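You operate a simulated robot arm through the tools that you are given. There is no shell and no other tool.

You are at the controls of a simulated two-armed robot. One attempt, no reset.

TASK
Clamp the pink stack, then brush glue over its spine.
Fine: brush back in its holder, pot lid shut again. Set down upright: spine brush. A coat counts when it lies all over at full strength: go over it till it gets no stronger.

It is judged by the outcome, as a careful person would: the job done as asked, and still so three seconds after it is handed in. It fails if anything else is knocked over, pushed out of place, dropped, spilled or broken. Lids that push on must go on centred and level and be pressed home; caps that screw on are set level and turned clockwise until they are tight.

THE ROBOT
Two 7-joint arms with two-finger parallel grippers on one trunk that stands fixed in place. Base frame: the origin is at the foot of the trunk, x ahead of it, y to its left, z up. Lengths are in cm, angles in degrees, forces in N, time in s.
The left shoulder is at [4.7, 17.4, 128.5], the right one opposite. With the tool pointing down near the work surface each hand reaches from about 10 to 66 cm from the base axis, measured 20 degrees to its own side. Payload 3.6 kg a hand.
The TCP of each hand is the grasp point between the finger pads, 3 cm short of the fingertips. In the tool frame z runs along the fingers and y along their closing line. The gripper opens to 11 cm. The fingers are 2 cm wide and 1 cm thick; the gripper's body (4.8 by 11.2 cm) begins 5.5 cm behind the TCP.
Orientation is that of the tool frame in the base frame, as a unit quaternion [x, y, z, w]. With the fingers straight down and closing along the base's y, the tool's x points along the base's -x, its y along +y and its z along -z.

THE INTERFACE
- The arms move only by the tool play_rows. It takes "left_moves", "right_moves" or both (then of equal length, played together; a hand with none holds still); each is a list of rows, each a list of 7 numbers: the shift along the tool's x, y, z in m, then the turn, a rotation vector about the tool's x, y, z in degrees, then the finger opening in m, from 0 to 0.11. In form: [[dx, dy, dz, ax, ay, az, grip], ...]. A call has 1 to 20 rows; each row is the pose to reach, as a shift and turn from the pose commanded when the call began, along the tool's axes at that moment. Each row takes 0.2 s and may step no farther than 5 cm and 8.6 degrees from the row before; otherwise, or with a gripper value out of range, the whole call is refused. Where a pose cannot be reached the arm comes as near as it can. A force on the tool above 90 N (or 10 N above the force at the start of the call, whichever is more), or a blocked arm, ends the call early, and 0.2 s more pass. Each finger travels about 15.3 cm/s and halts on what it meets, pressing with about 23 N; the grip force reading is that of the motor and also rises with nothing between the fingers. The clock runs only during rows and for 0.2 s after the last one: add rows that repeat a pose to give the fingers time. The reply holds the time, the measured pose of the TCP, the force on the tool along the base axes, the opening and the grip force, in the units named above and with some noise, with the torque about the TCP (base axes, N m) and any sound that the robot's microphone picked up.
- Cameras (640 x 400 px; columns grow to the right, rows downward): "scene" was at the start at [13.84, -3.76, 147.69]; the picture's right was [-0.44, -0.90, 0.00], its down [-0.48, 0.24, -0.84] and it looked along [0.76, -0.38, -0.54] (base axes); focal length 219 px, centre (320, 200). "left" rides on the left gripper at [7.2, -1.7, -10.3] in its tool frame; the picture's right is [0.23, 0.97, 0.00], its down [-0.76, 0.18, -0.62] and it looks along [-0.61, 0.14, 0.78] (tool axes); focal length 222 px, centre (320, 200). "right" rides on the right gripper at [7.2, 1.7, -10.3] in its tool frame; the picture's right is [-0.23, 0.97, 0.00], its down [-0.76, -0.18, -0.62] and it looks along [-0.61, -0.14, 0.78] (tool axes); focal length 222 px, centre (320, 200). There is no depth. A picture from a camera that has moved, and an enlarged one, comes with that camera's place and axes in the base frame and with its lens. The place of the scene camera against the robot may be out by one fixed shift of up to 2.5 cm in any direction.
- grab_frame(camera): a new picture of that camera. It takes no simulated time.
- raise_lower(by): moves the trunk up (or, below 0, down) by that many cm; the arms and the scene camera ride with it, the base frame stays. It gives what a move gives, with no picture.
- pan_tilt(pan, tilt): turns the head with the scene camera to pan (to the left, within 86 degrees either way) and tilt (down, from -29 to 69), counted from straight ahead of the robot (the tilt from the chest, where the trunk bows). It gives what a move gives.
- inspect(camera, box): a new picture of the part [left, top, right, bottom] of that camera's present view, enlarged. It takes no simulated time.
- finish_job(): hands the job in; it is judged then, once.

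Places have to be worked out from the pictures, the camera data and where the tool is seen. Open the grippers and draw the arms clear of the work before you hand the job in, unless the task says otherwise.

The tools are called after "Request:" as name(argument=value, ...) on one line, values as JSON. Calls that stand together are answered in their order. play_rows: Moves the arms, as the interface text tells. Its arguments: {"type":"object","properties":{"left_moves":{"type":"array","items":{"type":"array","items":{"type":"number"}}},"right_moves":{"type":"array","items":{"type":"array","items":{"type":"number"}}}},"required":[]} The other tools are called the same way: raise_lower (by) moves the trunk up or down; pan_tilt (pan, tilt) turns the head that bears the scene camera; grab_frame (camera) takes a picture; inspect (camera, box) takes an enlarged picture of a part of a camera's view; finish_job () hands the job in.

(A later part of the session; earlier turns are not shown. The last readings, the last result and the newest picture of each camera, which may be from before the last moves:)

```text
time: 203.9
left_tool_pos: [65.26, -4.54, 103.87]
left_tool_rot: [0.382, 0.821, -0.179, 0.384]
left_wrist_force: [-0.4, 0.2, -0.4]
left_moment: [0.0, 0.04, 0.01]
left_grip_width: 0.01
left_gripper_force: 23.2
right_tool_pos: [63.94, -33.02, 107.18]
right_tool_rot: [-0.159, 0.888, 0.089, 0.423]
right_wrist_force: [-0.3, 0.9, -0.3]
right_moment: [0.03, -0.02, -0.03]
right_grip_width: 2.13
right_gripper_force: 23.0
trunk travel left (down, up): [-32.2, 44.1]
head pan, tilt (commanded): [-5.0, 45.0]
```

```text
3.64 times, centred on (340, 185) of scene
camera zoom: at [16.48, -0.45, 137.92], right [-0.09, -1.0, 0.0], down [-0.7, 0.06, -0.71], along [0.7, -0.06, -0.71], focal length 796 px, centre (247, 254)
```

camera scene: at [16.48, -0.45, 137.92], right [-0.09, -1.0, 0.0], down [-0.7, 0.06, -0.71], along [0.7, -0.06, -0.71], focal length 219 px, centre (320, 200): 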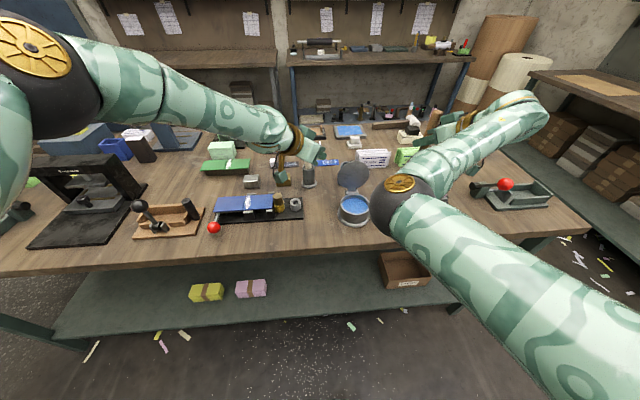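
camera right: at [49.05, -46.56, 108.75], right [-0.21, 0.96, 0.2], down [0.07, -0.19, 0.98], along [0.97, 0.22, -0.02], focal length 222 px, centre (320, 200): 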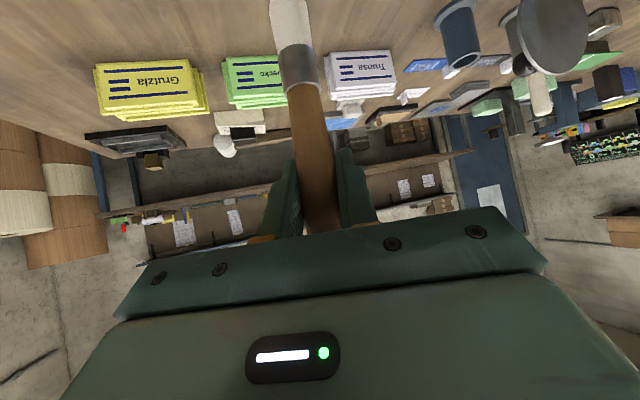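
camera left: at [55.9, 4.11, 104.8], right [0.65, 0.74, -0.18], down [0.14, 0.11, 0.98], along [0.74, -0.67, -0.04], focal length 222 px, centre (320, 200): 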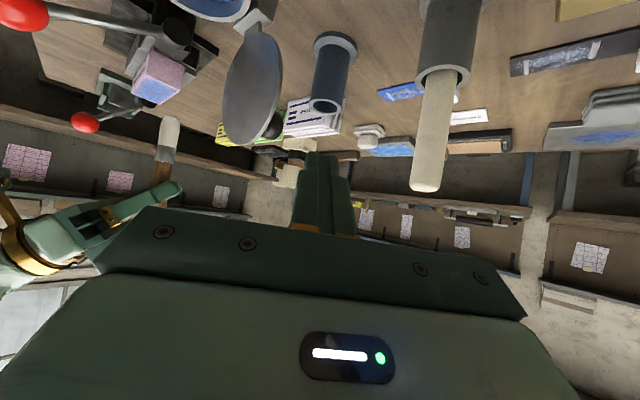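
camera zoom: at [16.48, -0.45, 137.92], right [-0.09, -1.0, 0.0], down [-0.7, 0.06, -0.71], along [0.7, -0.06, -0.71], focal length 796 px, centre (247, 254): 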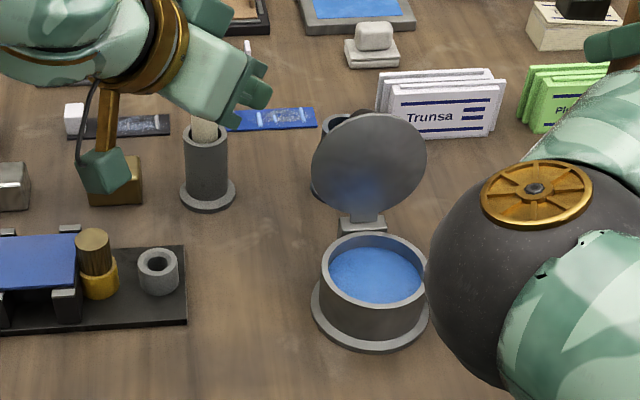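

The lid plane is at x≈65.3 (≈89° open), its left edge at y≈-10.2. I lower the left fingers and slide their tips in behind the lid (tip to ≈[66.9,-11.8,97]).

Request:
play_rows(left_moves=[[0.0148, 0.0005, 0.0132, 0, 0, 0, 0.0], [0.0301, 0.001, 0.0263, 0, 0, 0, 0.0], [0.024, -0.0103, 0.0388, 0, 0, 0, 0.0], [0.0179, -0.0217, 0.0513, 0, 0, 0, 0.0], [0.0118, -0.033, 0.0638, 0, 0, 0, 0.0], [0.0118, -0.033, 0.0638, 0, 0, 0, 0.0]])

Request:
inspect(camera="left", box=[190, 0, 390, 220])

Request:
inspect(camera="scene", box=[290, 130, 410, 230])

```text
time: 205.3
left_tool_pos: [65.5, -9.43, 98.87]
left_tool_rot: [0.383, 0.821, -0.179, 0.384]
left_wrist_force: [0.3, 1.4, -0.3]
left_moment: [0.03, -0.05, -0.01]
left_grip_width: 0.0
left_gripper_force: 22.9
right_tool_pos: [63.83, -33.04, 107.04]
right_tool_rot: [-0.16, 0.888, 0.09, 0.422]
right_wrist_force: [0.1, -0.3, -0.8]
right_moment: [-0.01, -0.04, -0.03]
right_grip_width: 2.08
right_gripper_force: 22.9
trunk travel left (down, up): [-32.2, 44.1]
head pan, tilt (commanded): [-5.0, 45.0]
```

```text
1.82 times, centred on (290, 110) of left
camera zoom: at [56.21, -0.85, 99.83], right [0.65, 0.74, -0.18], down [0.14, 0.11, 0.98], along [0.74, -0.67, -0.04], focal length 404 px, centre (374, 364)
```

zoom: 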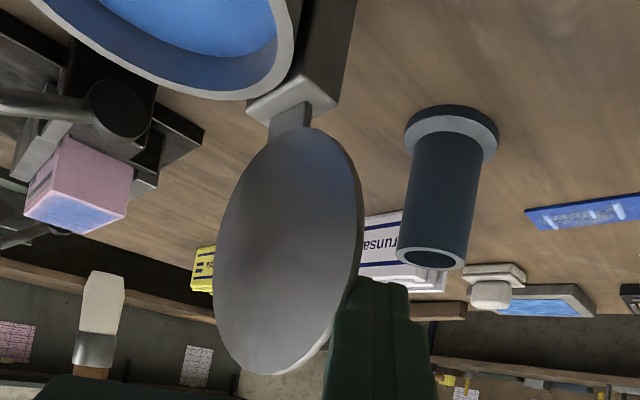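

```text
4.00 times, centred on (350, 180) of scene
camera zoom: at [16.54, -0.46, 137.91], right [-0.09, -1.0, 0.0], down [-0.7, 0.06, -0.71], along [0.7, -0.06, -0.71], focal length 876 px, centre (200, 280)
```

zoom: 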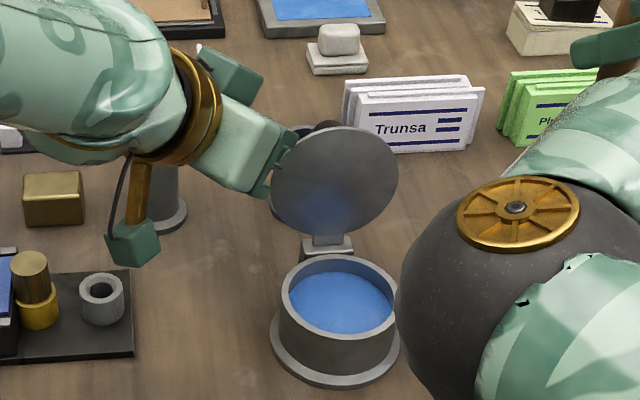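

The tips are behind the lid. I pull it toward the robot along its arc to about 45°, watching forces.

Request:
play_rows(left_moves=[[0.0006, -0.0076, -0.0027, 0, 0, 0, 0.0], [0.0012, -0.0152, -0.0054, 0, 0, 0, 0.0], [0.0043, -0.0202, -0.0083, 0, 0, 0, 0.0], [0.0074, -0.0251, -0.0112, 0, 0, 0, 0.0], [0.011, -0.0297, -0.0132, 0, 0, 0, 0.0], [0.0146, -0.0343, -0.0152, 0, 0, 0, 0.0], [0.019, -0.0389, -0.0165, 0, 0, 0, 0.0], [0.0234, -0.0435, -0.0179, 0, 0, 0, 0.0], [0.0234, -0.0435, -0.0179, 0, 0, 0, 0.0]])

Request:
inspect(camera="scene", box=[290, 130, 410, 230])

Request:
grab_frame(camera="left")

```text
time: 207.3
left_tool_pos: [60.51, -10.2, 98.32]
left_tool_rot: [0.382, 0.822, -0.179, 0.383]
left_wrist_force: [0.9, -0.9, -1.0]
left_moment: [-0.02, -0.01, 0.0]
left_grip_width: 0.0
left_gripper_force: 23.0
right_tool_pos: [63.94, -33.1, 107.01]
right_tool_rot: [-0.16, 0.887, 0.09, 0.423]
right_wrist_force: [-0.7, 0.4, 0.4]
right_moment: [0.02, 0.02, 0.0]
right_grip_width: 2.12
right_gripper_force: 23.0
trunk travel left (down, up): [-32.2, 44.1]
head pan, tilt (commanded): [-5.0, 45.0]
```

```text
4.00 times, centred on (350, 180) of scene
camera zoom: at [16.54, -0.49, 137.91], right [-0.09, -1.0, 0.0], down [-0.7, 0.06, -0.71], along [0.7, -0.06, -0.71], focal length 876 px, centre (200, 280)
```

zoom: 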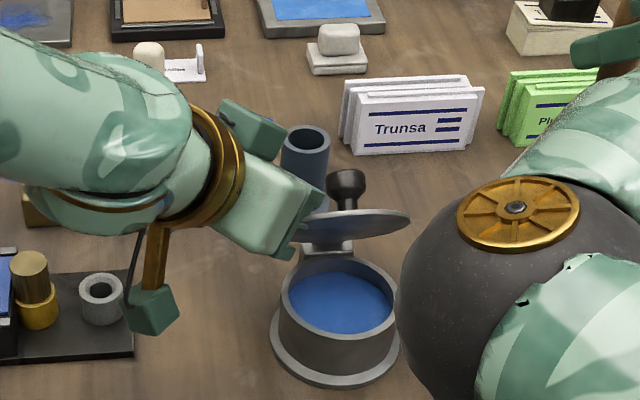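

```text
taken
camera left: at [51.12, -1.63, 99.26], right [0.65, 0.74, -0.18], down [0.14, 0.11, 0.98], along [0.74, -0.67, -0.04], focal length 222 px, centre (320, 200)
```

left: 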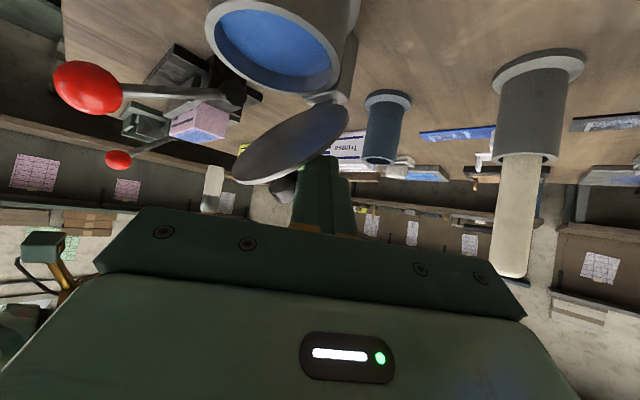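

The lid follows without force. I continue down to nearly closed.

Request:
play_rows(left_moves=[[0.0046, -0.0042, -0.0008, 0, 0, 0, 0.0], [0.0091, -0.0084, -0.0016, 0, 0, 0, 0.0], [0.0144, -0.0119, -0.0009, 0, 0, 0, 0.0], [0.0198, -0.0153, -0.0003, 0, 0, 0, 0.0], [0.0253, -0.0184, 0.001, 0, 0, 0, 0.0], [0.0307, -0.0214, 0.0022, 0, 0, 0, 0.0], [0.0366, -0.0237, 0.0045, 0, 0, 0, 0.0], [0.0424, -0.026, 0.0069, 0, 0, 0, 0.0], [0.0478, -0.0275, 0.0097, 0, 0, 0, 0.0], [0.0478, -0.0275, 0.0097, 0, 0, 0, 0.0]])

Request:
inspect(camera="scene", box=[290, 150, 410, 250])

Request:
inspect(camera="left", box=[160, 0, 400, 220])

```text
time: 209.6
left_tool_pos: [56.66, -10.24, 93.97]
left_tool_rot: [0.383, 0.821, -0.18, 0.383]
left_wrist_force: [-0.8, -0.6, -0.5]
left_moment: [0.01, 0.02, 0.02]
left_grip_width: 0.02
left_gripper_force: 23.1
right_tool_pos: [63.86, -33.07, 106.98]
right_tool_rot: [-0.16, 0.887, 0.09, 0.423]
right_wrist_force: [-0.3, 0.0, -0.9]
right_moment: [0.02, 0.05, 0.03]
right_grip_width: 2.11
right_gripper_force: 23.0
trunk travel left (down, up): [-32.2, 44.1]
head pan, tilt (commanded): [-5.0, 45.0]
```

```text
4.00 times, centred on (350, 200) of scene
camera zoom: at [16.53, -0.49, 137.91], right [-0.09, -1.0, 0.0], down [-0.7, 0.06, -0.71], along [0.7, -0.06, -0.71], focal length 876 px, centre (200, 200)
```

zoom: 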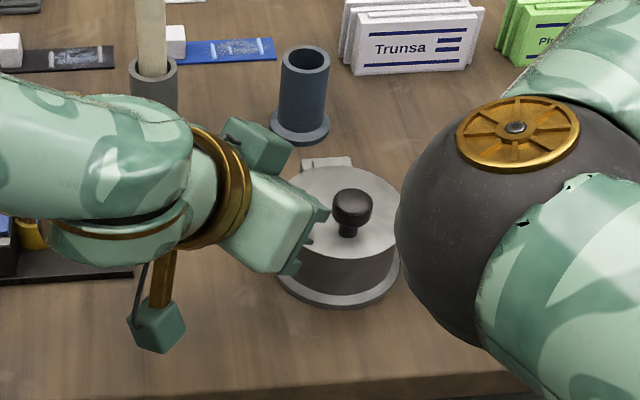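

```text
1.82 times, centred on (280, 110) of left
camera zoom: at [47.4, -1.7, 94.91], right [0.65, 0.74, -0.18], down [0.14, 0.11, 0.98], along [0.74, -0.67, -0.04], focal length 404 px, centre (393, 364)
```

zoom: 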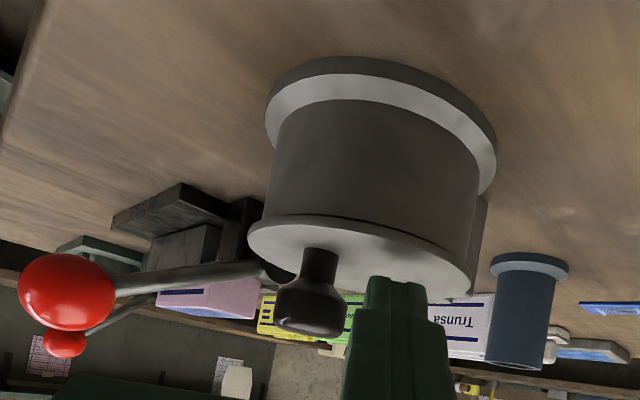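

The lid looks shut. I press it home by lowering the fingertips onto it until I feel a moderate force.

Request:
play_rows(left_moves=[[0.0046, 0, 0.0038, 0, 0, 0, 0.0], [0.0077, 0, 0.0064, 0, 0, 0, 0.0], [0.0077, 0, 0.0064, 0, 0, 0, 0.0]])

```text
time: 210.3
left_tool_pos: [56.84, -10.27, 93.14]
left_tool_rot: [0.383, 0.82, -0.18, 0.386]
left_wrist_force: [1.9, 0.4, 20.7]
left_moment: [-0.25, -0.28, -0.25]
left_grip_width: 0.0
left_gripper_force: 23.5
right_tool_pos: [63.74, -33.11, 107.13]
right_tool_rot: [-0.16, 0.887, 0.09, 0.424]
right_wrist_force: [-0.4, 0.5, -0.3]
right_moment: [0.01, -0.01, 0.01]
right_grip_width: 2.1
right_gripper_force: 23.1
trunk travel left (down, up): [-32.2, 44.1]
head pan, tilt (commanded): [-5.0, 45.0]
```

The lid resisted at 20 N: it is home. I withdraw the left hand upward and back to the left.

Request:
play_rows(left_moves=[[-0.0153, 0, -0.0128, 0, 0, 0, 0.0], [-0.0384, 0, -0.032, 0, 0, 0, 0.0], [-0.0614, 0, -0.0512, 0, 0, 0, 0.0], [-0.065, -0.005, -0.089, 0, 0, 0, 0.0], [-0.07, -0.01, -0.128, 0, 0, 0, 0.0], [-0.075, -0.015, -0.168, 0, 0, 0, 0.0], [-0.08, -0.02, -0.208, 0, 0, 0, 0.0]])

Request:
inspect(camera="scene", box=[290, 130, 410, 240])

Request:
grab_frame(camera="scene")

```text
time: 211.9
left_tool_pos: [48.31, -3.02, 112.42]
left_tool_rot: [0.383, 0.821, -0.179, 0.383]
left_wrist_force: [0.0, -0.1, 1.1]
left_moment: [0.0, 0.0, -0.01]
left_grip_width: 0.01
left_gripper_force: 22.9
right_tool_pos: [63.84, -32.91, 107.19]
right_tool_rot: [-0.16, 0.887, 0.09, 0.423]
right_wrist_force: [0.2, -0.2, 0.0]
right_moment: [-0.02, 0.02, -0.01]
right_grip_width: 2.09
right_gripper_force: 22.7
trunk travel left (down, up): [-32.2, 44.1]
head pan, tilt (commanded): [-5.0, 45.0]
```

```text
3.64 times, centred on (350, 185) of scene
camera zoom: at [16.44, -0.44, 137.92], right [-0.09, -1.0, 0.0], down [-0.7, 0.06, -0.71], along [0.7, -0.06, -0.71], focal length 796 px, centre (211, 254)
```

zoom: 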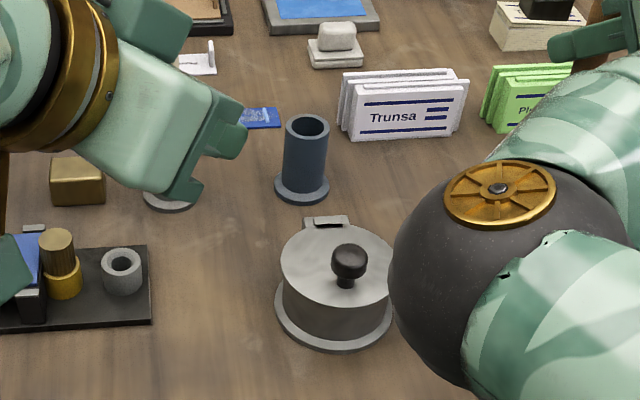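

```text
taken
camera scene: at [16.44, -0.44, 137.92], right [-0.09, -1.0, 0.0], down [-0.7, 0.06, -0.71], along [0.7, -0.06, -0.71], focal length 219 px, centre (320, 200)
```

scene: 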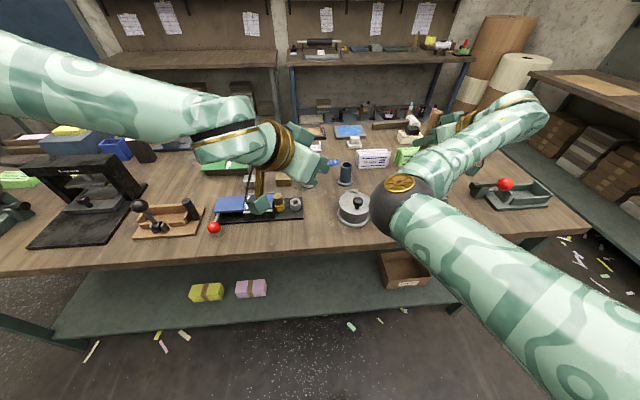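

Lid shut and pot in place. Now I carry the brush over the holder: TCP to [75.1,-14.8,107.5], yaw 30°, straightening the slight lean.

Request:
play_rows(right_moves=[[-0.0178, 0.0216, 0.022, -0.8, 0.2, -1.1, 0.012], [-0.0357, 0.0431, 0.044, -1.6, 0.4, -2.3, 0.012], [-0.0535, 0.0647, 0.066, -2.3, 0.6, -3.4, 0.012], [-0.0713, 0.0863, 0.0879, -3.1, 0.7, -4.6, 0.012], [-0.0892, 0.1078, 0.1099, -3.9, 0.9, -5.7, 0.012], [-0.107, 0.1294, 0.1319, -4.7, 1.1, -6.9, 0.012], [-0.107, 0.1294, 0.1319, -4.7, 1.1, -6.9, 0.012]])

Request:
inspect(camera="scene", box=[300, 90, 420, 200])

Request:
grab_frame(camera="left")

Request:
grab_frame(camera="right")

```text
time: 213.6
left_tool_pos: [48.45, -3.17, 112.23]
left_tool_rot: [0.383, 0.821, -0.179, 0.383]
left_wrist_force: [-0.1, 0.1, 0.5]
left_moment: [-0.01, 0.03, 0.02]
left_grip_width: 0.02
left_gripper_force: 23.1
right_tool_pos: [75.37, -15.18, 107.48]
right_tool_rot: [-0.23, 0.876, 0.098, 0.413]
right_wrist_force: [-0.2, -0.8, -0.6]
right_moment: [-0.01, 0.0, 0.0]
right_grip_width: 2.13
right_gripper_force: 22.9
trunk travel left (down, up): [-32.2, 44.1]
head pan, tilt (commanded): [-5.0, 45.0]
```

```text
3.64 times, centred on (360, 145) of scene
camera zoom: at [16.51, -0.51, 137.91], right [-0.09, -1.0, 0.0], down [-0.7, 0.06, -0.71], along [0.7, -0.06, -0.71], focal length 796 px, centre (174, 400)
```

zoom: 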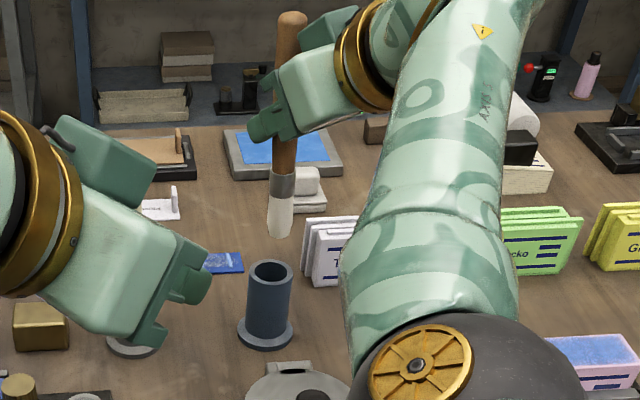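

```text
taken
camera left: at [39.09, 5.44, 113.34], right [0.65, 0.74, -0.18], down [0.14, 0.11, 0.98], along [0.74, -0.67, -0.04], focal length 222 px, centre (320, 200)
```

left: 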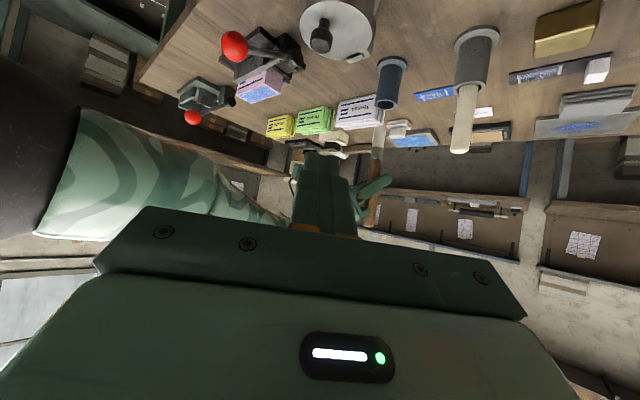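

```text
taken
camera right: at [63.48, -19.76, 108.42], right [-0.35, 0.92, 0.16], down [0.09, -0.14, 0.99], along [0.93, 0.36, -0.03], focal length 222 px, centre (320, 200)
```

right: 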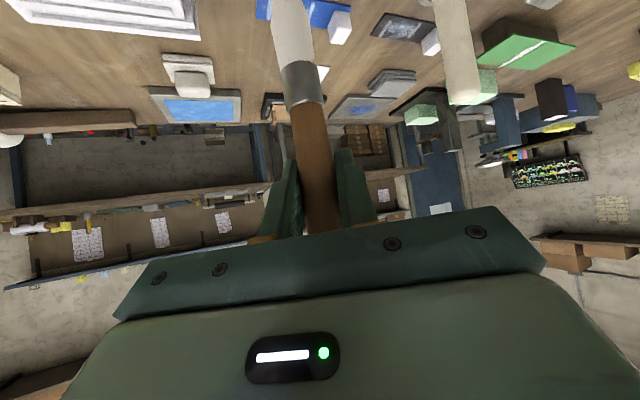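

I check the alignment of tip and holder from the left camera as well.

Request:
inspect(camera="left", box=[340, 40, 440, 240])

Request:
inspect(camera="left", box=[360, 50, 420, 130])

Request:
inspect(camera="scene", box=[325, 140, 365, 190])

```text
2.00 times, centred on (390, 140) of left
camera zoom: at [39.09, 5.44, 113.34], right [0.65, 0.74, -0.18], down [0.14, 0.11, 0.98], along [0.74, -0.67, -0.04], focal length 444 px, centre (180, 320)
```

zoom: 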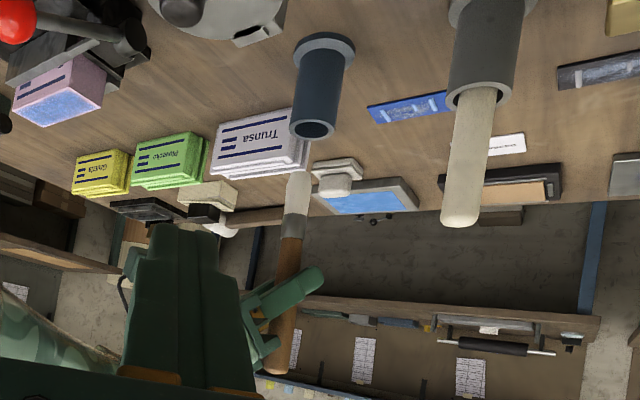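

```text
5.00 times, centred on (390, 90) of left
camera zoom: at [39.09, 5.44, 113.34], right [0.65, 0.74, -0.18], down [0.14, 0.11, 0.98], along [0.74, -0.67, -0.04], focal length 1111 px, centre (-30, 750)
```

zoom: 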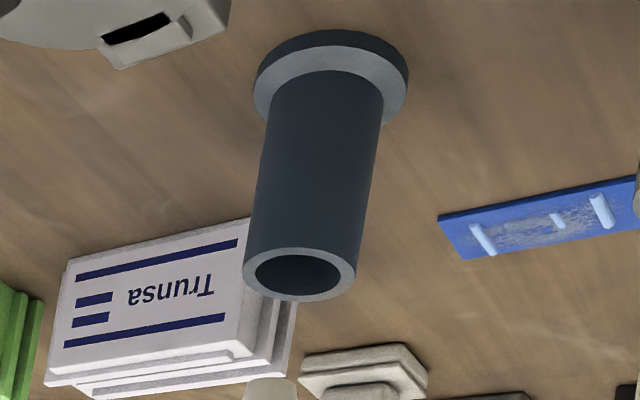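

```text
8.00 times, centred on (345, 165) of scene
camera zoom: at [16.51, -0.51, 137.91], right [-0.09, -1.0, 0.0], down [-0.7, 0.06, -0.71], along [0.7, -0.06, -0.71], focal length 1752 px, centre (120, 480)
```

zoom: 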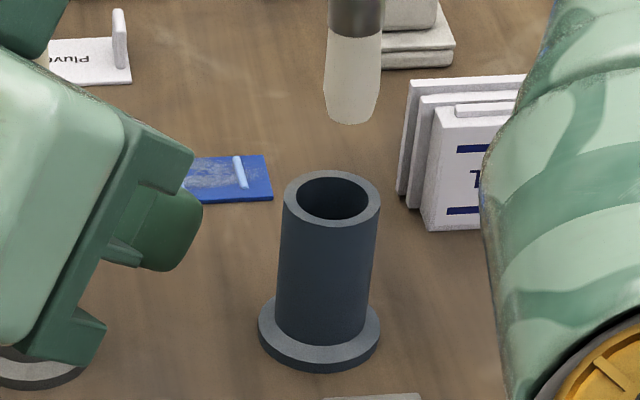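

Relative to the holder rim the tip is about 0.55 cm too far in -y, and the brush leans ≈4° (top toward +x,+y). I straighten it by a small tilt and shift, then re-measure.

Request:
play_rows(right_moves=[[0.0019, 0.0017, -0.0024, -0.3, -1.9, 0.4, 0.012], [0.0039, 0.0034, -0.0048, -0.6, -3.7, 0.9, 0.012], [0.0039, 0.0034, -0.0048, -0.6, -3.7, 0.9, 0.012]])

Request:
inspect(camera="left", box=[340, 40, 440, 240])

Request:
inspect(camera="scene", box=[315, 85, 375, 190])

```text
time: 214.3
left_tool_pos: [48.49, -3.12, 112.31]
left_tool_rot: [0.383, 0.821, -0.18, 0.384]
left_wrist_force: [1.0, -0.7, -0.3]
left_moment: [-0.03, 0.0, -0.02]
left_grip_width: 0.02
left_gripper_force: 23.3
right_tool_pos: [74.46, -14.94, 107.46]
right_tool_rot: [-0.223, 0.863, 0.114, 0.439]
right_wrist_force: [-0.2, 0.1, -0.8]
right_moment: [0.01, -0.01, 0.01]
right_grip_width: 2.12
right_gripper_force: 23.3
trunk travel left (down, up): [-32.2, 44.1]
head pan, tilt (commanded): [-5.0, 45.0]
```

```text
2.00 times, centred on (390, 140) of left
camera zoom: at [39.11, 5.47, 113.33], right [0.65, 0.74, -0.18], down [0.14, 0.11, 0.98], along [0.74, -0.67, -0.04], focal length 444 px, centre (180, 320)
```

zoom: 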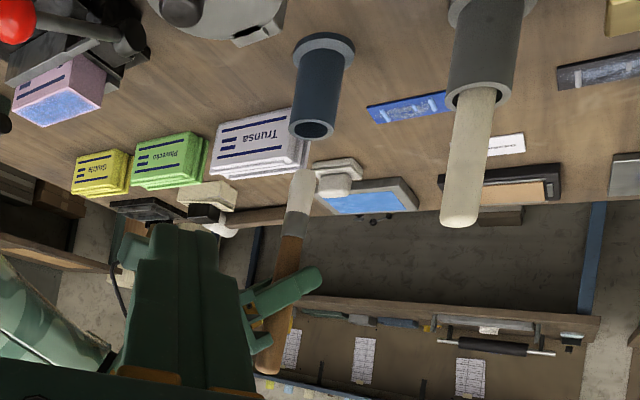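

```text
3.81 times, centred on (345, 138) of scene
camera zoom: at [16.54, -0.47, 137.91], right [-0.09, -1.0, 0.0], down [-0.7, 0.06, -0.71], along [0.7, -0.06, -0.71], focal length 834 px, centre (225, 438)
```

zoom: 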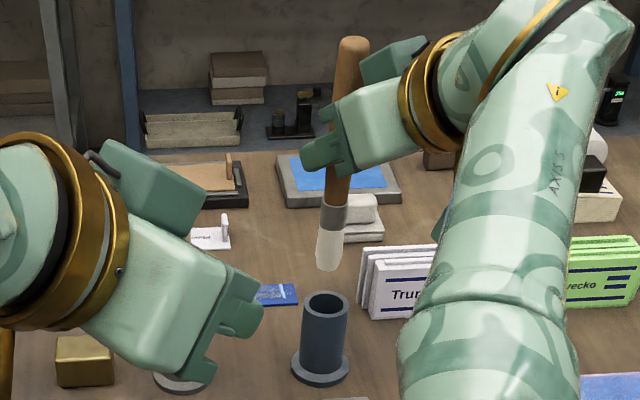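

The brush is now vertical. The x-offset to the holder is poorly determined from these two views, so I move the left camera to look along -y for a better cross view.

Request:
play_rows(left_moves=[[0.0007, 0.0303, 0.012, 4.9, -1.25, 3.8, 0.0], [0.0014, 0.0606, 0.024, 9.8, -2.5, 7.6, 0.0], [0.0021, 0.0909, 0.036, 14.7, -3.75, 11.4, 0.0], [0.0028, 0.1212, 0.048, 19.6, -5.0, 15.2, 0.0], [0.0028, 0.1212, 0.048, 19.6, -5.0, 15.2, 0.0]])

Request:
grab_frame(camera="left")

```text
time: 215.6
left_tool_pos: [59.83, 2.02, 109.28]
left_tool_rot: [0.54, 0.704, -0.28, 0.368]
left_wrist_force: [0.0, -0.7, -0.2]
left_moment: [0.03, 0.0, 0.01]
left_grip_width: 0.0
left_gripper_force: 23.1
left hand out of reach, approached as far as the arm can: row 2, 3
right_tool_pos: [74.3, -14.97, 107.46]
right_tool_rot: [-0.224, 0.863, 0.115, 0.438]
right_wrist_force: [-0.4, -0.1, 0.3]
right_moment: [-0.01, 0.02, 0.0]
right_grip_width: 2.1
right_gripper_force: 23.4
trunk travel left (down, up): [-32.2, 44.1]
head pan, tilt (commanded): [-5.0, 45.0]
```

```text
taken
camera left: at [54.93, 13.89, 109.21], right [0.91, 0.38, -0.18], down [0.15, 0.12, 0.98], along [0.39, -0.92, 0.05], focal length 222 px, centre (320, 200)
```

left: 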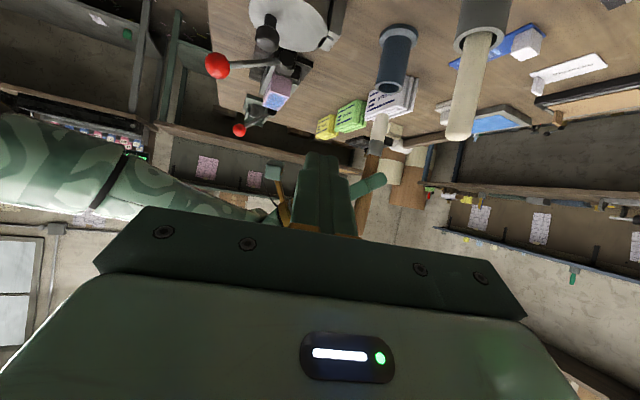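

This view crosses the scene view well. I zoom in on brush tip and holder rim.

Request:
inspect(camera="left", box=[350, 10, 430, 150])

Request:
inspect(camera="scene", box=[325, 140, 365, 190])

```text
2.86 times, centred on (390, 80) of left
camera zoom: at [54.93, 13.89, 109.21], right [0.91, 0.38, -0.18], down [0.15, 0.12, 0.98], along [0.39, -0.92, 0.05], focal length 635 px, centre (120, 543)
```

zoom: 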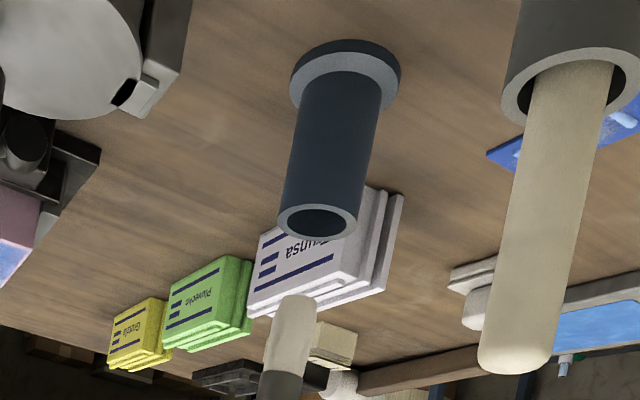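

```text
8.00 times, centred on (345, 165) of scene
camera zoom: at [16.39, -0.53, 137.93], right [-0.09, -1.0, 0.0], down [-0.7, 0.06, -0.71], along [0.7, -0.06, -0.71], focal length 1752 px, centre (120, 480)
```

zoom: 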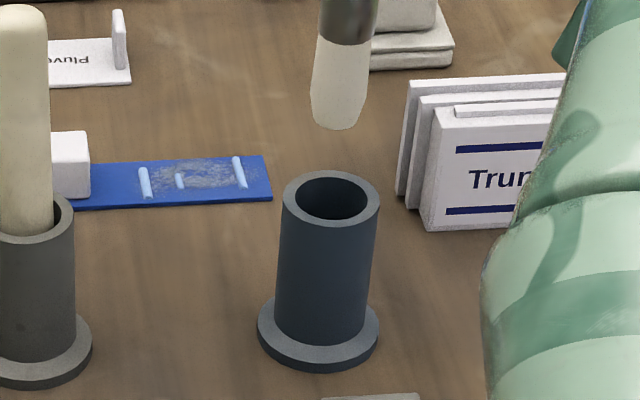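

Now well determined: tip is (-0.66,+0.2) cm from the rim centre. I shift by that and lower 3.5 cm so the tip is just above the rim, then check again.

Request:
play_rows(right_moves=[[-0.0034, -0.005, 0.0039, 0, 0, 0, 0.012], [0.011, -0.005, 0.0142, 0, 0, 0, 0.012], [0.0254, -0.005, 0.0245, 0, 0, 0, 0.012], [0.0254, -0.005, 0.0245, 0, 0, 0, 0.012]])

Request:
inspect(camera="left", box=[350, 10, 430, 150])

Request:
inspect(camera="scene", box=[325, 140, 365, 190])

```text
time: 216.6
left_tool_pos: [59.77, 2.09, 109.22]
left_tool_rot: [0.539, 0.704, -0.28, 0.368]
left_wrist_force: [0.5, 0.1, -0.6]
left_moment: [-0.01, -0.01, 0.04]
left_grip_width: 0.01
left_gripper_force: 23.0
right_tool_pos: [75.06, -14.92, 103.91]
right_tool_rot: [-0.224, 0.863, 0.115, 0.439]
right_wrist_force: [-1.1, 0.2, -0.9]
right_moment: [-0.01, 0.0, 0.01]
right_grip_width: 2.1
right_gripper_force: 22.9
trunk travel left (down, up): [-32.2, 44.1]
head pan, tilt (commanded): [-5.0, 45.0]
```

```text
2.86 times, centred on (390, 80) of left
camera zoom: at [55.01, 13.92, 109.14], right [0.91, 0.38, -0.18], down [0.15, 0.12, 0.98], along [0.4, -0.92, 0.05], focal length 635 px, centre (120, 543)
```

zoom: 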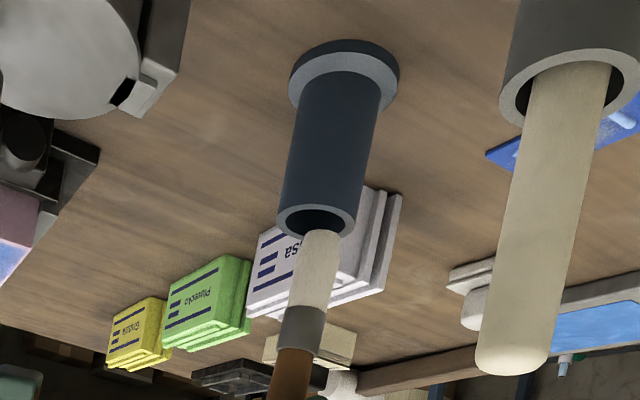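

```text
8.00 times, centred on (345, 165) of scene
camera zoom: at [16.52, -0.46, 137.91], right [-0.09, -1.0, 0.0], down [-0.7, 0.06, -0.71], along [0.7, -0.06, -0.71], focal length 1752 px, centre (120, 480)
```

zoom: 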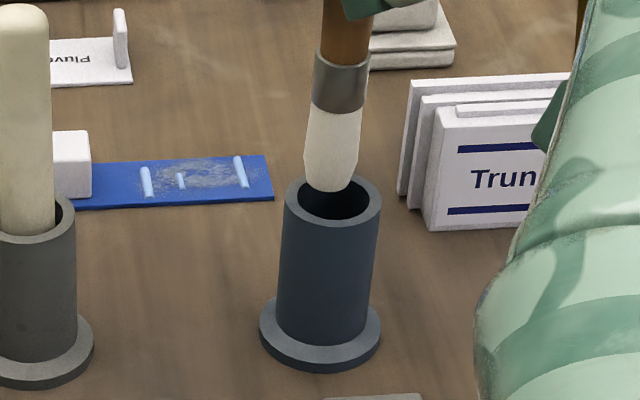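

Centred within about 2 mm. I lower the brush into the holder 5.5 cm with a small correction, watching the force.

Request:
play_rows(right_moves=[[0.0097, -0.0008, 0.0037, 0, 0, 0, 0.012], [0.0218, -0.0008, 0.0126, 0, 0, 0, 0.012], [0.0339, -0.0009, 0.0214, 0, 0, 0, 0.012], [0.046, -0.0009, 0.0303, 0, 0, 0, 0.012], [0.046, -0.0009, 0.0303, 0, 0, 0, 0.012]])

Request:
inspect(camera="left", box=[350, 10, 430, 150])

Request:
inspect(camera="scene", box=[315, 120, 375, 190])

```text
time: 217.8
left_tool_pos: [59.92, 2.07, 109.23]
left_tool_rot: [0.538, 0.704, -0.28, 0.368]
left_wrist_force: [0.1, -0.4, -0.2]
left_moment: [-0.03, -0.01, 0.0]
left_grip_width: 0.04
left_gripper_force: 23.2
right_tool_pos: [74.92, -15.39, 98.38]
right_tool_rot: [-0.223, 0.864, 0.114, 0.438]
right_wrist_force: [0.5, -0.2, -1.6]
right_moment: [0.04, 0.0, 0.01]
right_grip_width: 2.08
right_gripper_force: 23.1
trunk travel left (down, up): [-32.2, 44.1]
head pan, tilt (commanded): [-5.0, 45.0]
```

```text
2.86 times, centred on (390, 80) of left
camera zoom: at [55.02, 13.91, 109.13], right [0.91, 0.38, -0.18], down [0.15, 0.12, 0.98], along [0.4, -0.92, 0.05], focal length 635 px, centre (120, 543)
```

zoom: 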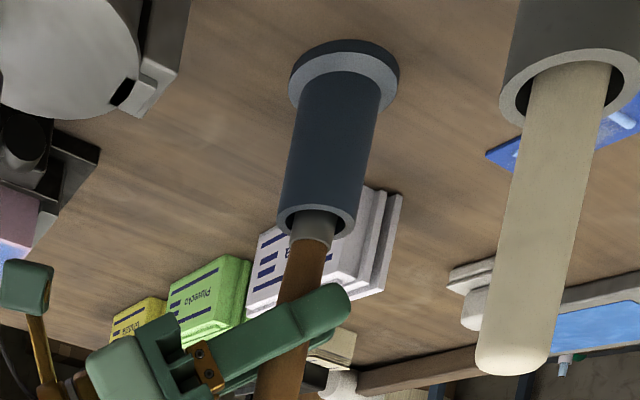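

```text
5.71 times, centred on (345, 155) of scene
camera zoom: at [16.53, -0.47, 137.91], right [-0.09, -1.0, 0.0], down [-0.7, 0.06, -0.71], along [0.7, -0.06, -0.71], focal length 1251 px, centre (177, 457)
```

zoom: 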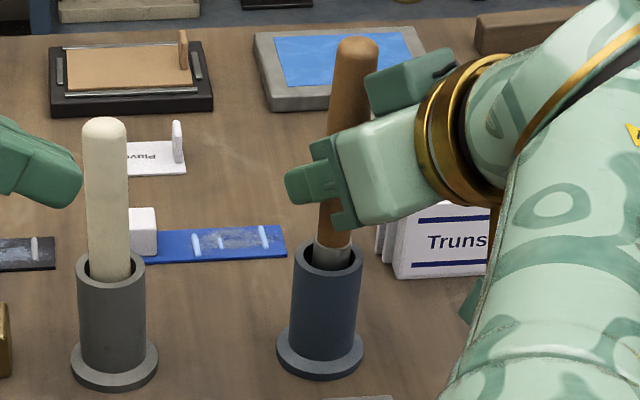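

The brush slides in freely. I lower slowly further until it touches bottom.

Request:
play_rows(right_moves=[[0.0065, 0, 0.0047, 0, 0, 0, 0.012], [0.0113, 0, 0.0083, 0, 0, 0, 0.012], [0.0129, 0, 0.0094, 0, 0, 0, 0.012], [0.0129, 0, 0.0094, 0, 0, 0, 0.012]])

Request:
inspect(camera="left", box=[350, 10, 430, 150])

```text
time: 218.8
left_tool_pos: [59.94, 2.12, 109.3]
left_tool_rot: [0.539, 0.704, -0.28, 0.368]
left_wrist_force: [-0.8, -0.3, 0.3]
left_moment: [-0.03, 0.01, 0.0]
left_grip_width: 0.0
left_gripper_force: 22.7
right_tool_pos: [74.97, -15.38, 96.94]
right_tool_rot: [-0.224, 0.863, 0.114, 0.437]
right_wrist_force: [-0.1, 0.0, -0.8]
right_moment: [0.03, 0.0, 0.02]
right_grip_width: 2.12
right_gripper_force: 23.1
trunk travel left (down, up): [-32.2, 44.1]
head pan, tilt (commanded): [-5.0, 45.0]
```

```text
2.86 times, centred on (390, 80) of left
camera zoom: at [55.02, 13.9, 109.13], right [0.91, 0.38, -0.18], down [0.15, 0.12, 0.98], along [0.4, -0.92, 0.05], focal length 635 px, centre (120, 543)
```

zoom: 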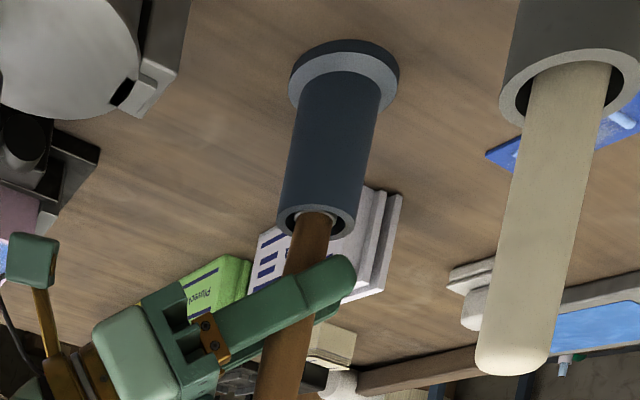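

The ferrule ring is just at the rim; about 1 cm to go. I continue in small steps.

Request:
play_rows(right_moves=[[0.0032, 0, 0.0024, 0, 0, 0, 0.012], [0.0065, 0, 0.0047, 0, 0, 0, 0.012], [0.0081, 0, 0.0059, 0, 0, 0, 0.012], [0.0081, 0, 0.0059, 0, 0, 0, 0.012]])

Request:
inspect(camera="left", box=[370, 50, 410, 120])

```text
time: 219.8
left_tool_pos: [59.78, 2.3, 109.41]
left_tool_rot: [0.539, 0.704, -0.281, 0.368]
left_wrist_force: [-0.7, -0.3, 0.1]
left_moment: [0.01, -0.01, 0.02]
left_grip_width: 0.0
left_gripper_force: 22.8
right_tool_pos: [74.83, -15.25, 96.22]
right_tool_rot: [-0.224, 0.862, 0.114, 0.441]
right_wrist_force: [3.4, 0.0, 19.4]
right_moment: [-0.01, -0.26, 0.0]
right_grip_width: 2.12
right_gripper_force: 22.9
trunk travel left (down, up): [-32.2, 44.1]
head pan, tilt (commanded): [-5.0, 45.0]
```

```text
5.71 times, centred on (390, 85) of left
camera zoom: at [54.86, 13.96, 109.25], right [0.91, 0.38, -0.18], down [0.15, 0.12, 0.98], along [0.4, -0.92, 0.05], focal length 1269 px, centre (-80, 857)
```

zoom: 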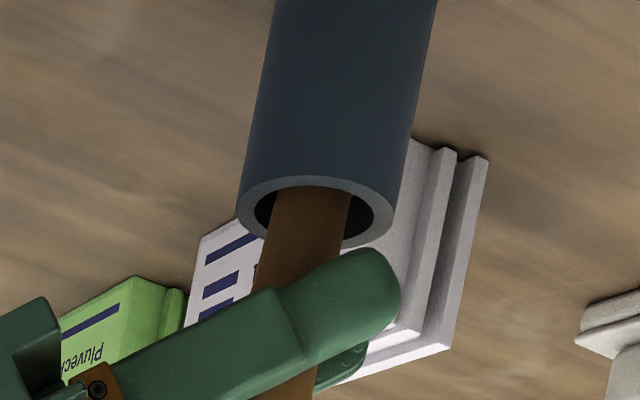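

Bottom reached (19 N). I ease off a little and open the fingers to release the brush upright in its holder.

Request:
play_rows(right_moves=[[-0.0032, 0, -0.0024, 0, 0, 0, 0.012], [-0.0032, 0, -0.0024, 0, 0, 0, 0.025], [-0.0032, 0, -0.0024, 0, 0, 0, 0.04], [-0.0032, 0, -0.0024, 0, 0, 0, 0.055], [-0.0032, 0, -0.0024, 0, 0, 0, 0.06], [-0.0032, 0, -0.0024, 0, 0, 0, 0.06]])

Request:
inspect(camera="left", box=[350, 10, 430, 150])

Request:
grab_frame(camera="right")

Request:
inspect(camera="scene", box=[315, 120, 375, 190])

```text
time: 221.2
left_tool_pos: [59.98, 2.12, 109.25]
left_tool_rot: [0.539, 0.704, -0.28, 0.368]
left_wrist_force: [0.2, 0.2, -0.6]
left_moment: [0.0, -0.04, 0.04]
left_grip_width: 0.0
left_gripper_force: 22.3
right_tool_pos: [74.78, -15.29, 96.26]
right_tool_rot: [-0.223, 0.863, 0.114, 0.438]
right_wrist_force: [-0.3, 0.6, -0.1]
right_moment: [-0.01, -0.02, -0.01]
right_grip_width: 5.97
right_gripper_force: 0.0
trunk travel left (down, up): [-32.2, 44.1]
head pan, tilt (commanded): [-5.0, 45.0]
```

```text
2.86 times, centred on (390, 80) of left
camera zoom: at [55.02, 13.9, 109.13], right [0.91, 0.38, -0.18], down [0.15, 0.12, 0.98], along [0.4, -0.92, 0.05], focal length 635 px, centre (120, 543)
```

zoom: 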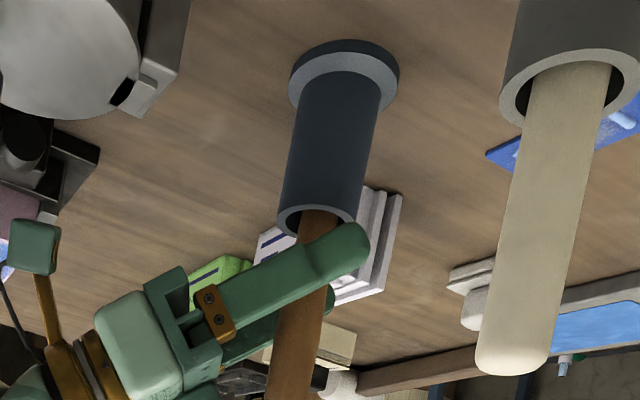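

```text
taken
camera right: at [62.98, -19.99, 96.4], right [-0.36, 0.92, 0.19], down [0.04, -0.18, 0.98], along [0.93, 0.36, 0.03], focal length 222 px, centre (320, 200)
```

right: 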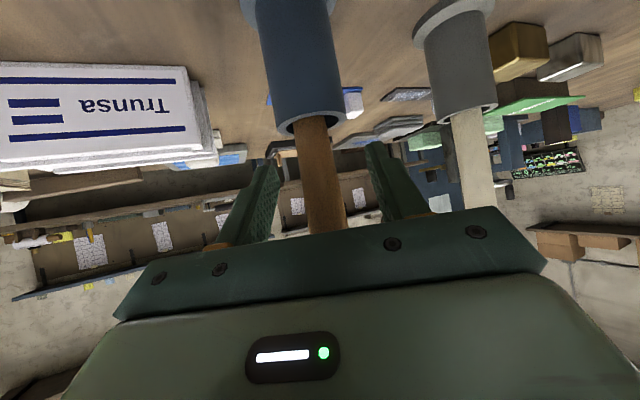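

```text
5.71 times, centred on (345, 155) of scene
camera zoom: at [16.54, -0.47, 137.91], right [-0.09, -1.0, 0.0], down [-0.7, 0.06, -0.71], along [0.7, -0.06, -0.71], focal length 1251 px, centre (177, 457)
```

zoom: 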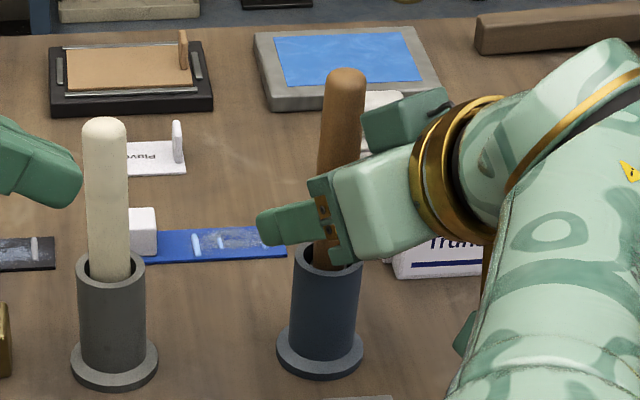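

The brush stands free in its holder. I back the right hand off along its own axis, then away to the right.

Request:
play_rows(right_moves=[[0, 0, -0.02, 0, 0, 0, 0.06], [0, 0, -0.045, 0, 0, 0, 0.06], [0, 0, -0.075, 0, 0, 0, 0.06], [0, 0, -0.11, 0, 0, 0, 0.06], [0, -0.02, -0.15, 0, 0, 0, 0.06], [0, -0.05, -0.18, 0, 0, 0, 0.06], [-0.02, -0.09, -0.2, 0, 0, 0, 0.06]])

Request:
grab_frame(camera="scene")

Request:
inspect(camera="scene", box=[300, 120, 420, 240])

Request:
grab_frame(camera="left")

```text
time: 222.8
left_tool_pos: [59.95, 2.02, 109.32]
left_tool_rot: [0.538, 0.704, -0.28, 0.369]
left_wrist_force: [0.2, -0.4, 0.3]
left_moment: [0.0, 0.03, 0.0]
left_grip_width: 0.0
left_gripper_force: 22.8
right_tool_pos: [66.3, -30.61, 109.43]
right_tool_rot: [-0.223, 0.863, 0.115, 0.438]
right_wrist_force: [-0.5, -0.5, 0.2]
right_moment: [0.03, 0.01, -0.01]
right_grip_width: 6.0
right_gripper_force: 0.1
trunk travel left (down, up): [-32.2, 44.1]
head pan, tilt (commanded): [-5.0, 45.0]
```

```text
taken
camera scene: at [16.56, -0.55, 137.9], right [-0.09, -1.0, 0.0], down [-0.7, 0.06, -0.71], along [0.7, -0.06, -0.71], focal length 219 px, centre (320, 200)
```

scene: 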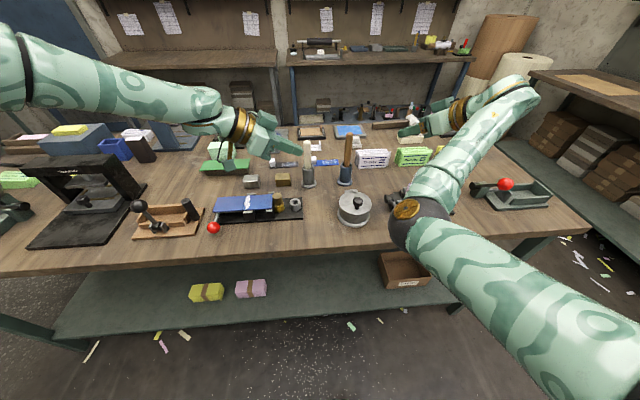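

```text
3.33 times, centred on (360, 180) of scene
camera zoom: at [16.56, -0.55, 137.9], right [-0.09, -1.0, 0.0], down [-0.7, 0.06, -0.71], along [0.7, -0.06, -0.71], focal length 730 px, centre (187, 267)
```

zoom: 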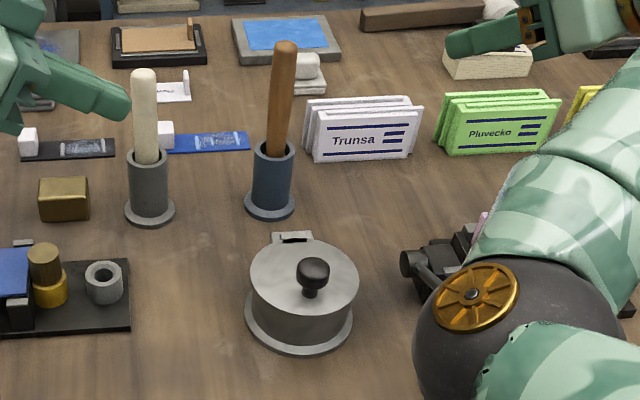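

```text
taken
camera left: at [55.04, 13.84, 109.14], right [0.91, 0.38, -0.18], down [0.15, 0.12, 0.98], along [0.4, -0.92, 0.05], focal length 222 px, centre (320, 200)
```

left: 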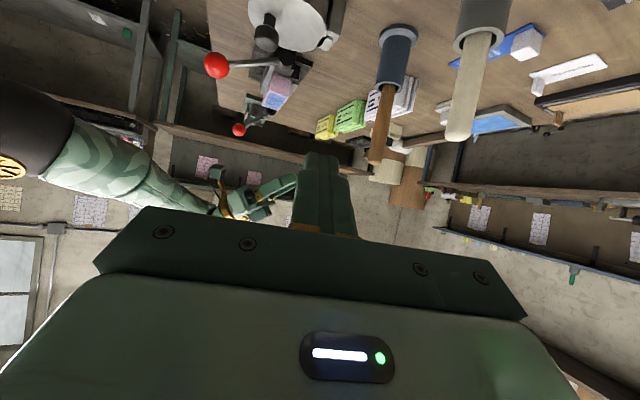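

Brush is home, lid shut. Now I draw both arms clear: raise the trunk, then pull the hands back and open the grippers.

Request:
raise_lower(by=14)

Request:
play_rows(left_moves=[[0.005, -0.02, -0.02, 0, 0, 0, 0.03], [0.01, -0.04, -0.04, 0, 0, 0, 0.06], [0.015, -0.07, -0.06, 0, 0, 0, 0.09], [0.02, -0.1, -0.08, 0, 0, 0, 0.11], [0.02, -0.13, -0.1, 0, 0, 0, 0.11], [0.02, -0.13, -0.1, 0, 0, 0, 0.11]], right_moves=[[0, 0, -0.03, 0, 0, 0, 0.07], [0, 0, -0.06, 0, 0, 0, 0.08], [0, -0.01, -0.1, 0, 0, 0, 0.09], [0, -0.03, -0.135, 0, 0, 0, 0.1], [0, -0.05, -0.165, 0, 0, 0, 0.11], [0, -0.05, -0.165, 0, 0, 0, 0.11]])

Request:
grab_frame(camera="scene")

Request:
inspect(camera="scene", box=[300, 150, 460, 270])

```text
time: 224.4
left_tool_pos: [60.02, 1.88, 123.04]
left_tool_rot: [0.539, 0.704, -0.281, 0.368]
left_wrist_force: [-0.6, -0.8, -0.8]
left_moment: [-0.02, -0.03, 0.01]
left_grip_width: 0.0
left_gripper_force: 23.0
right_tool_pos: [66.15, -30.35, 123.53]
right_tool_rot: [-0.224, 0.863, 0.115, 0.438]
right_wrist_force: [-0.1, 0.1, 0.7]
right_moment: [0.01, 0.0, -0.03]
right_grip_width: 6.01
right_gripper_force: 0.1
trunk travel left (down, up): [-46.2, 30.1]
head pan, tilt (commanded): [-5.0, 45.0]
```

```text
time: 225.8
left_tool_pos: [45.14, 7.51, 126.91]
left_tool_rot: [0.538, 0.704, -0.281, 0.368]
left_wrist_force: [0.4, -0.1, 0.0]
left_moment: [0.0, -0.04, 0.01]
left_grip_width: 10.99
left_gripper_force: 0.0
right_tool_pos: [57.24, -41.19, 133.62]
right_tool_rot: [-0.223, 0.864, 0.114, 0.437]
right_wrist_force: [0.3, -0.2, -0.6]
right_moment: [0.0, 0.0, 0.02]
right_grip_width: 10.99
right_gripper_force: 0.1
trunk travel left (down, up): [-46.2, 30.1]
head pan, tilt (commanded): [-5.0, 45.0]
```

```text
taken
camera scene: at [12.61, -0.45, 152.04], right [-0.09, -1.0, 0.0], down [-0.71, 0.06, -0.71], along [0.7, -0.06, -0.71], focal length 219 px, centre (320, 200)
```

scene: 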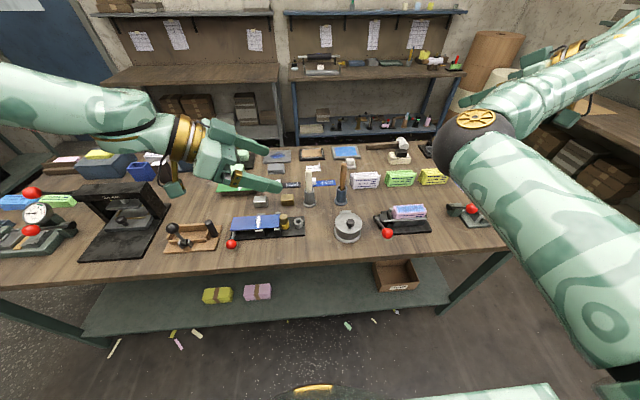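

```text
3.33 times, centred on (380, 210) of scene
camera zoom: at [12.61, -0.45, 152.04], right [-0.09, -1.0, 0.0], down [-0.71, 0.06, -0.71], along [0.7, -0.06, -0.71], focal length 730 px, centre (120, 167)
```

zoom: 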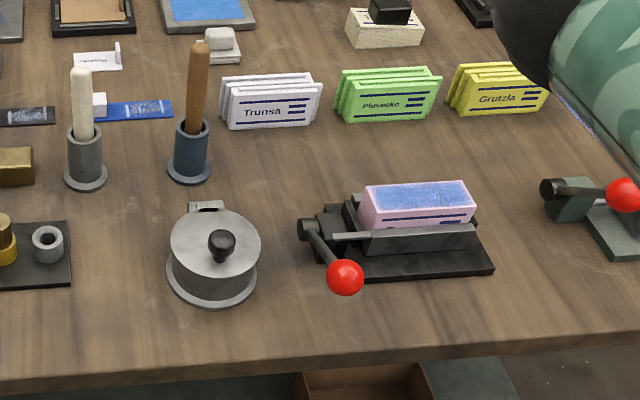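

I check the finished spine and the lid up close from this clear view.

Request:
inspect(camera="scene", box=[385, 195, 440, 235])

Request:
inspect(camera="scene", box=[325, 170, 375, 250])

```text
10.00 times, centred on (412, 215) of scene
camera zoom: at [12.61, -0.45, 152.04], right [-0.09, -1.0, 0.0], down [-0.71, 0.06, -0.71], along [0.7, -0.06, -0.71], focal length 2190 px, centre (-605, 50)
```

zoom: 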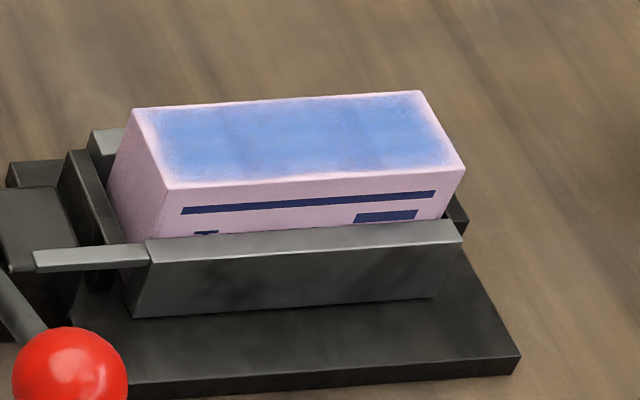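

```text
5.00 times, centred on (350, 210) of scene
camera zoom: at [12.61, -0.45, 152.04], right [-0.09, -1.0, 0.0], down [-0.71, 0.06, -0.71], along [0.7, -0.06, -0.71], focal length 1095 px, centre (170, 150)
```

zoom: 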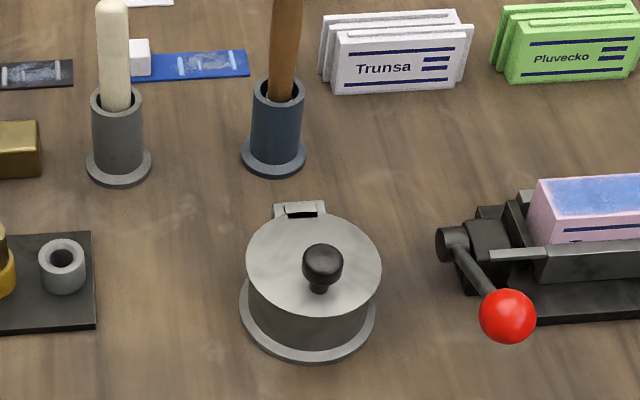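

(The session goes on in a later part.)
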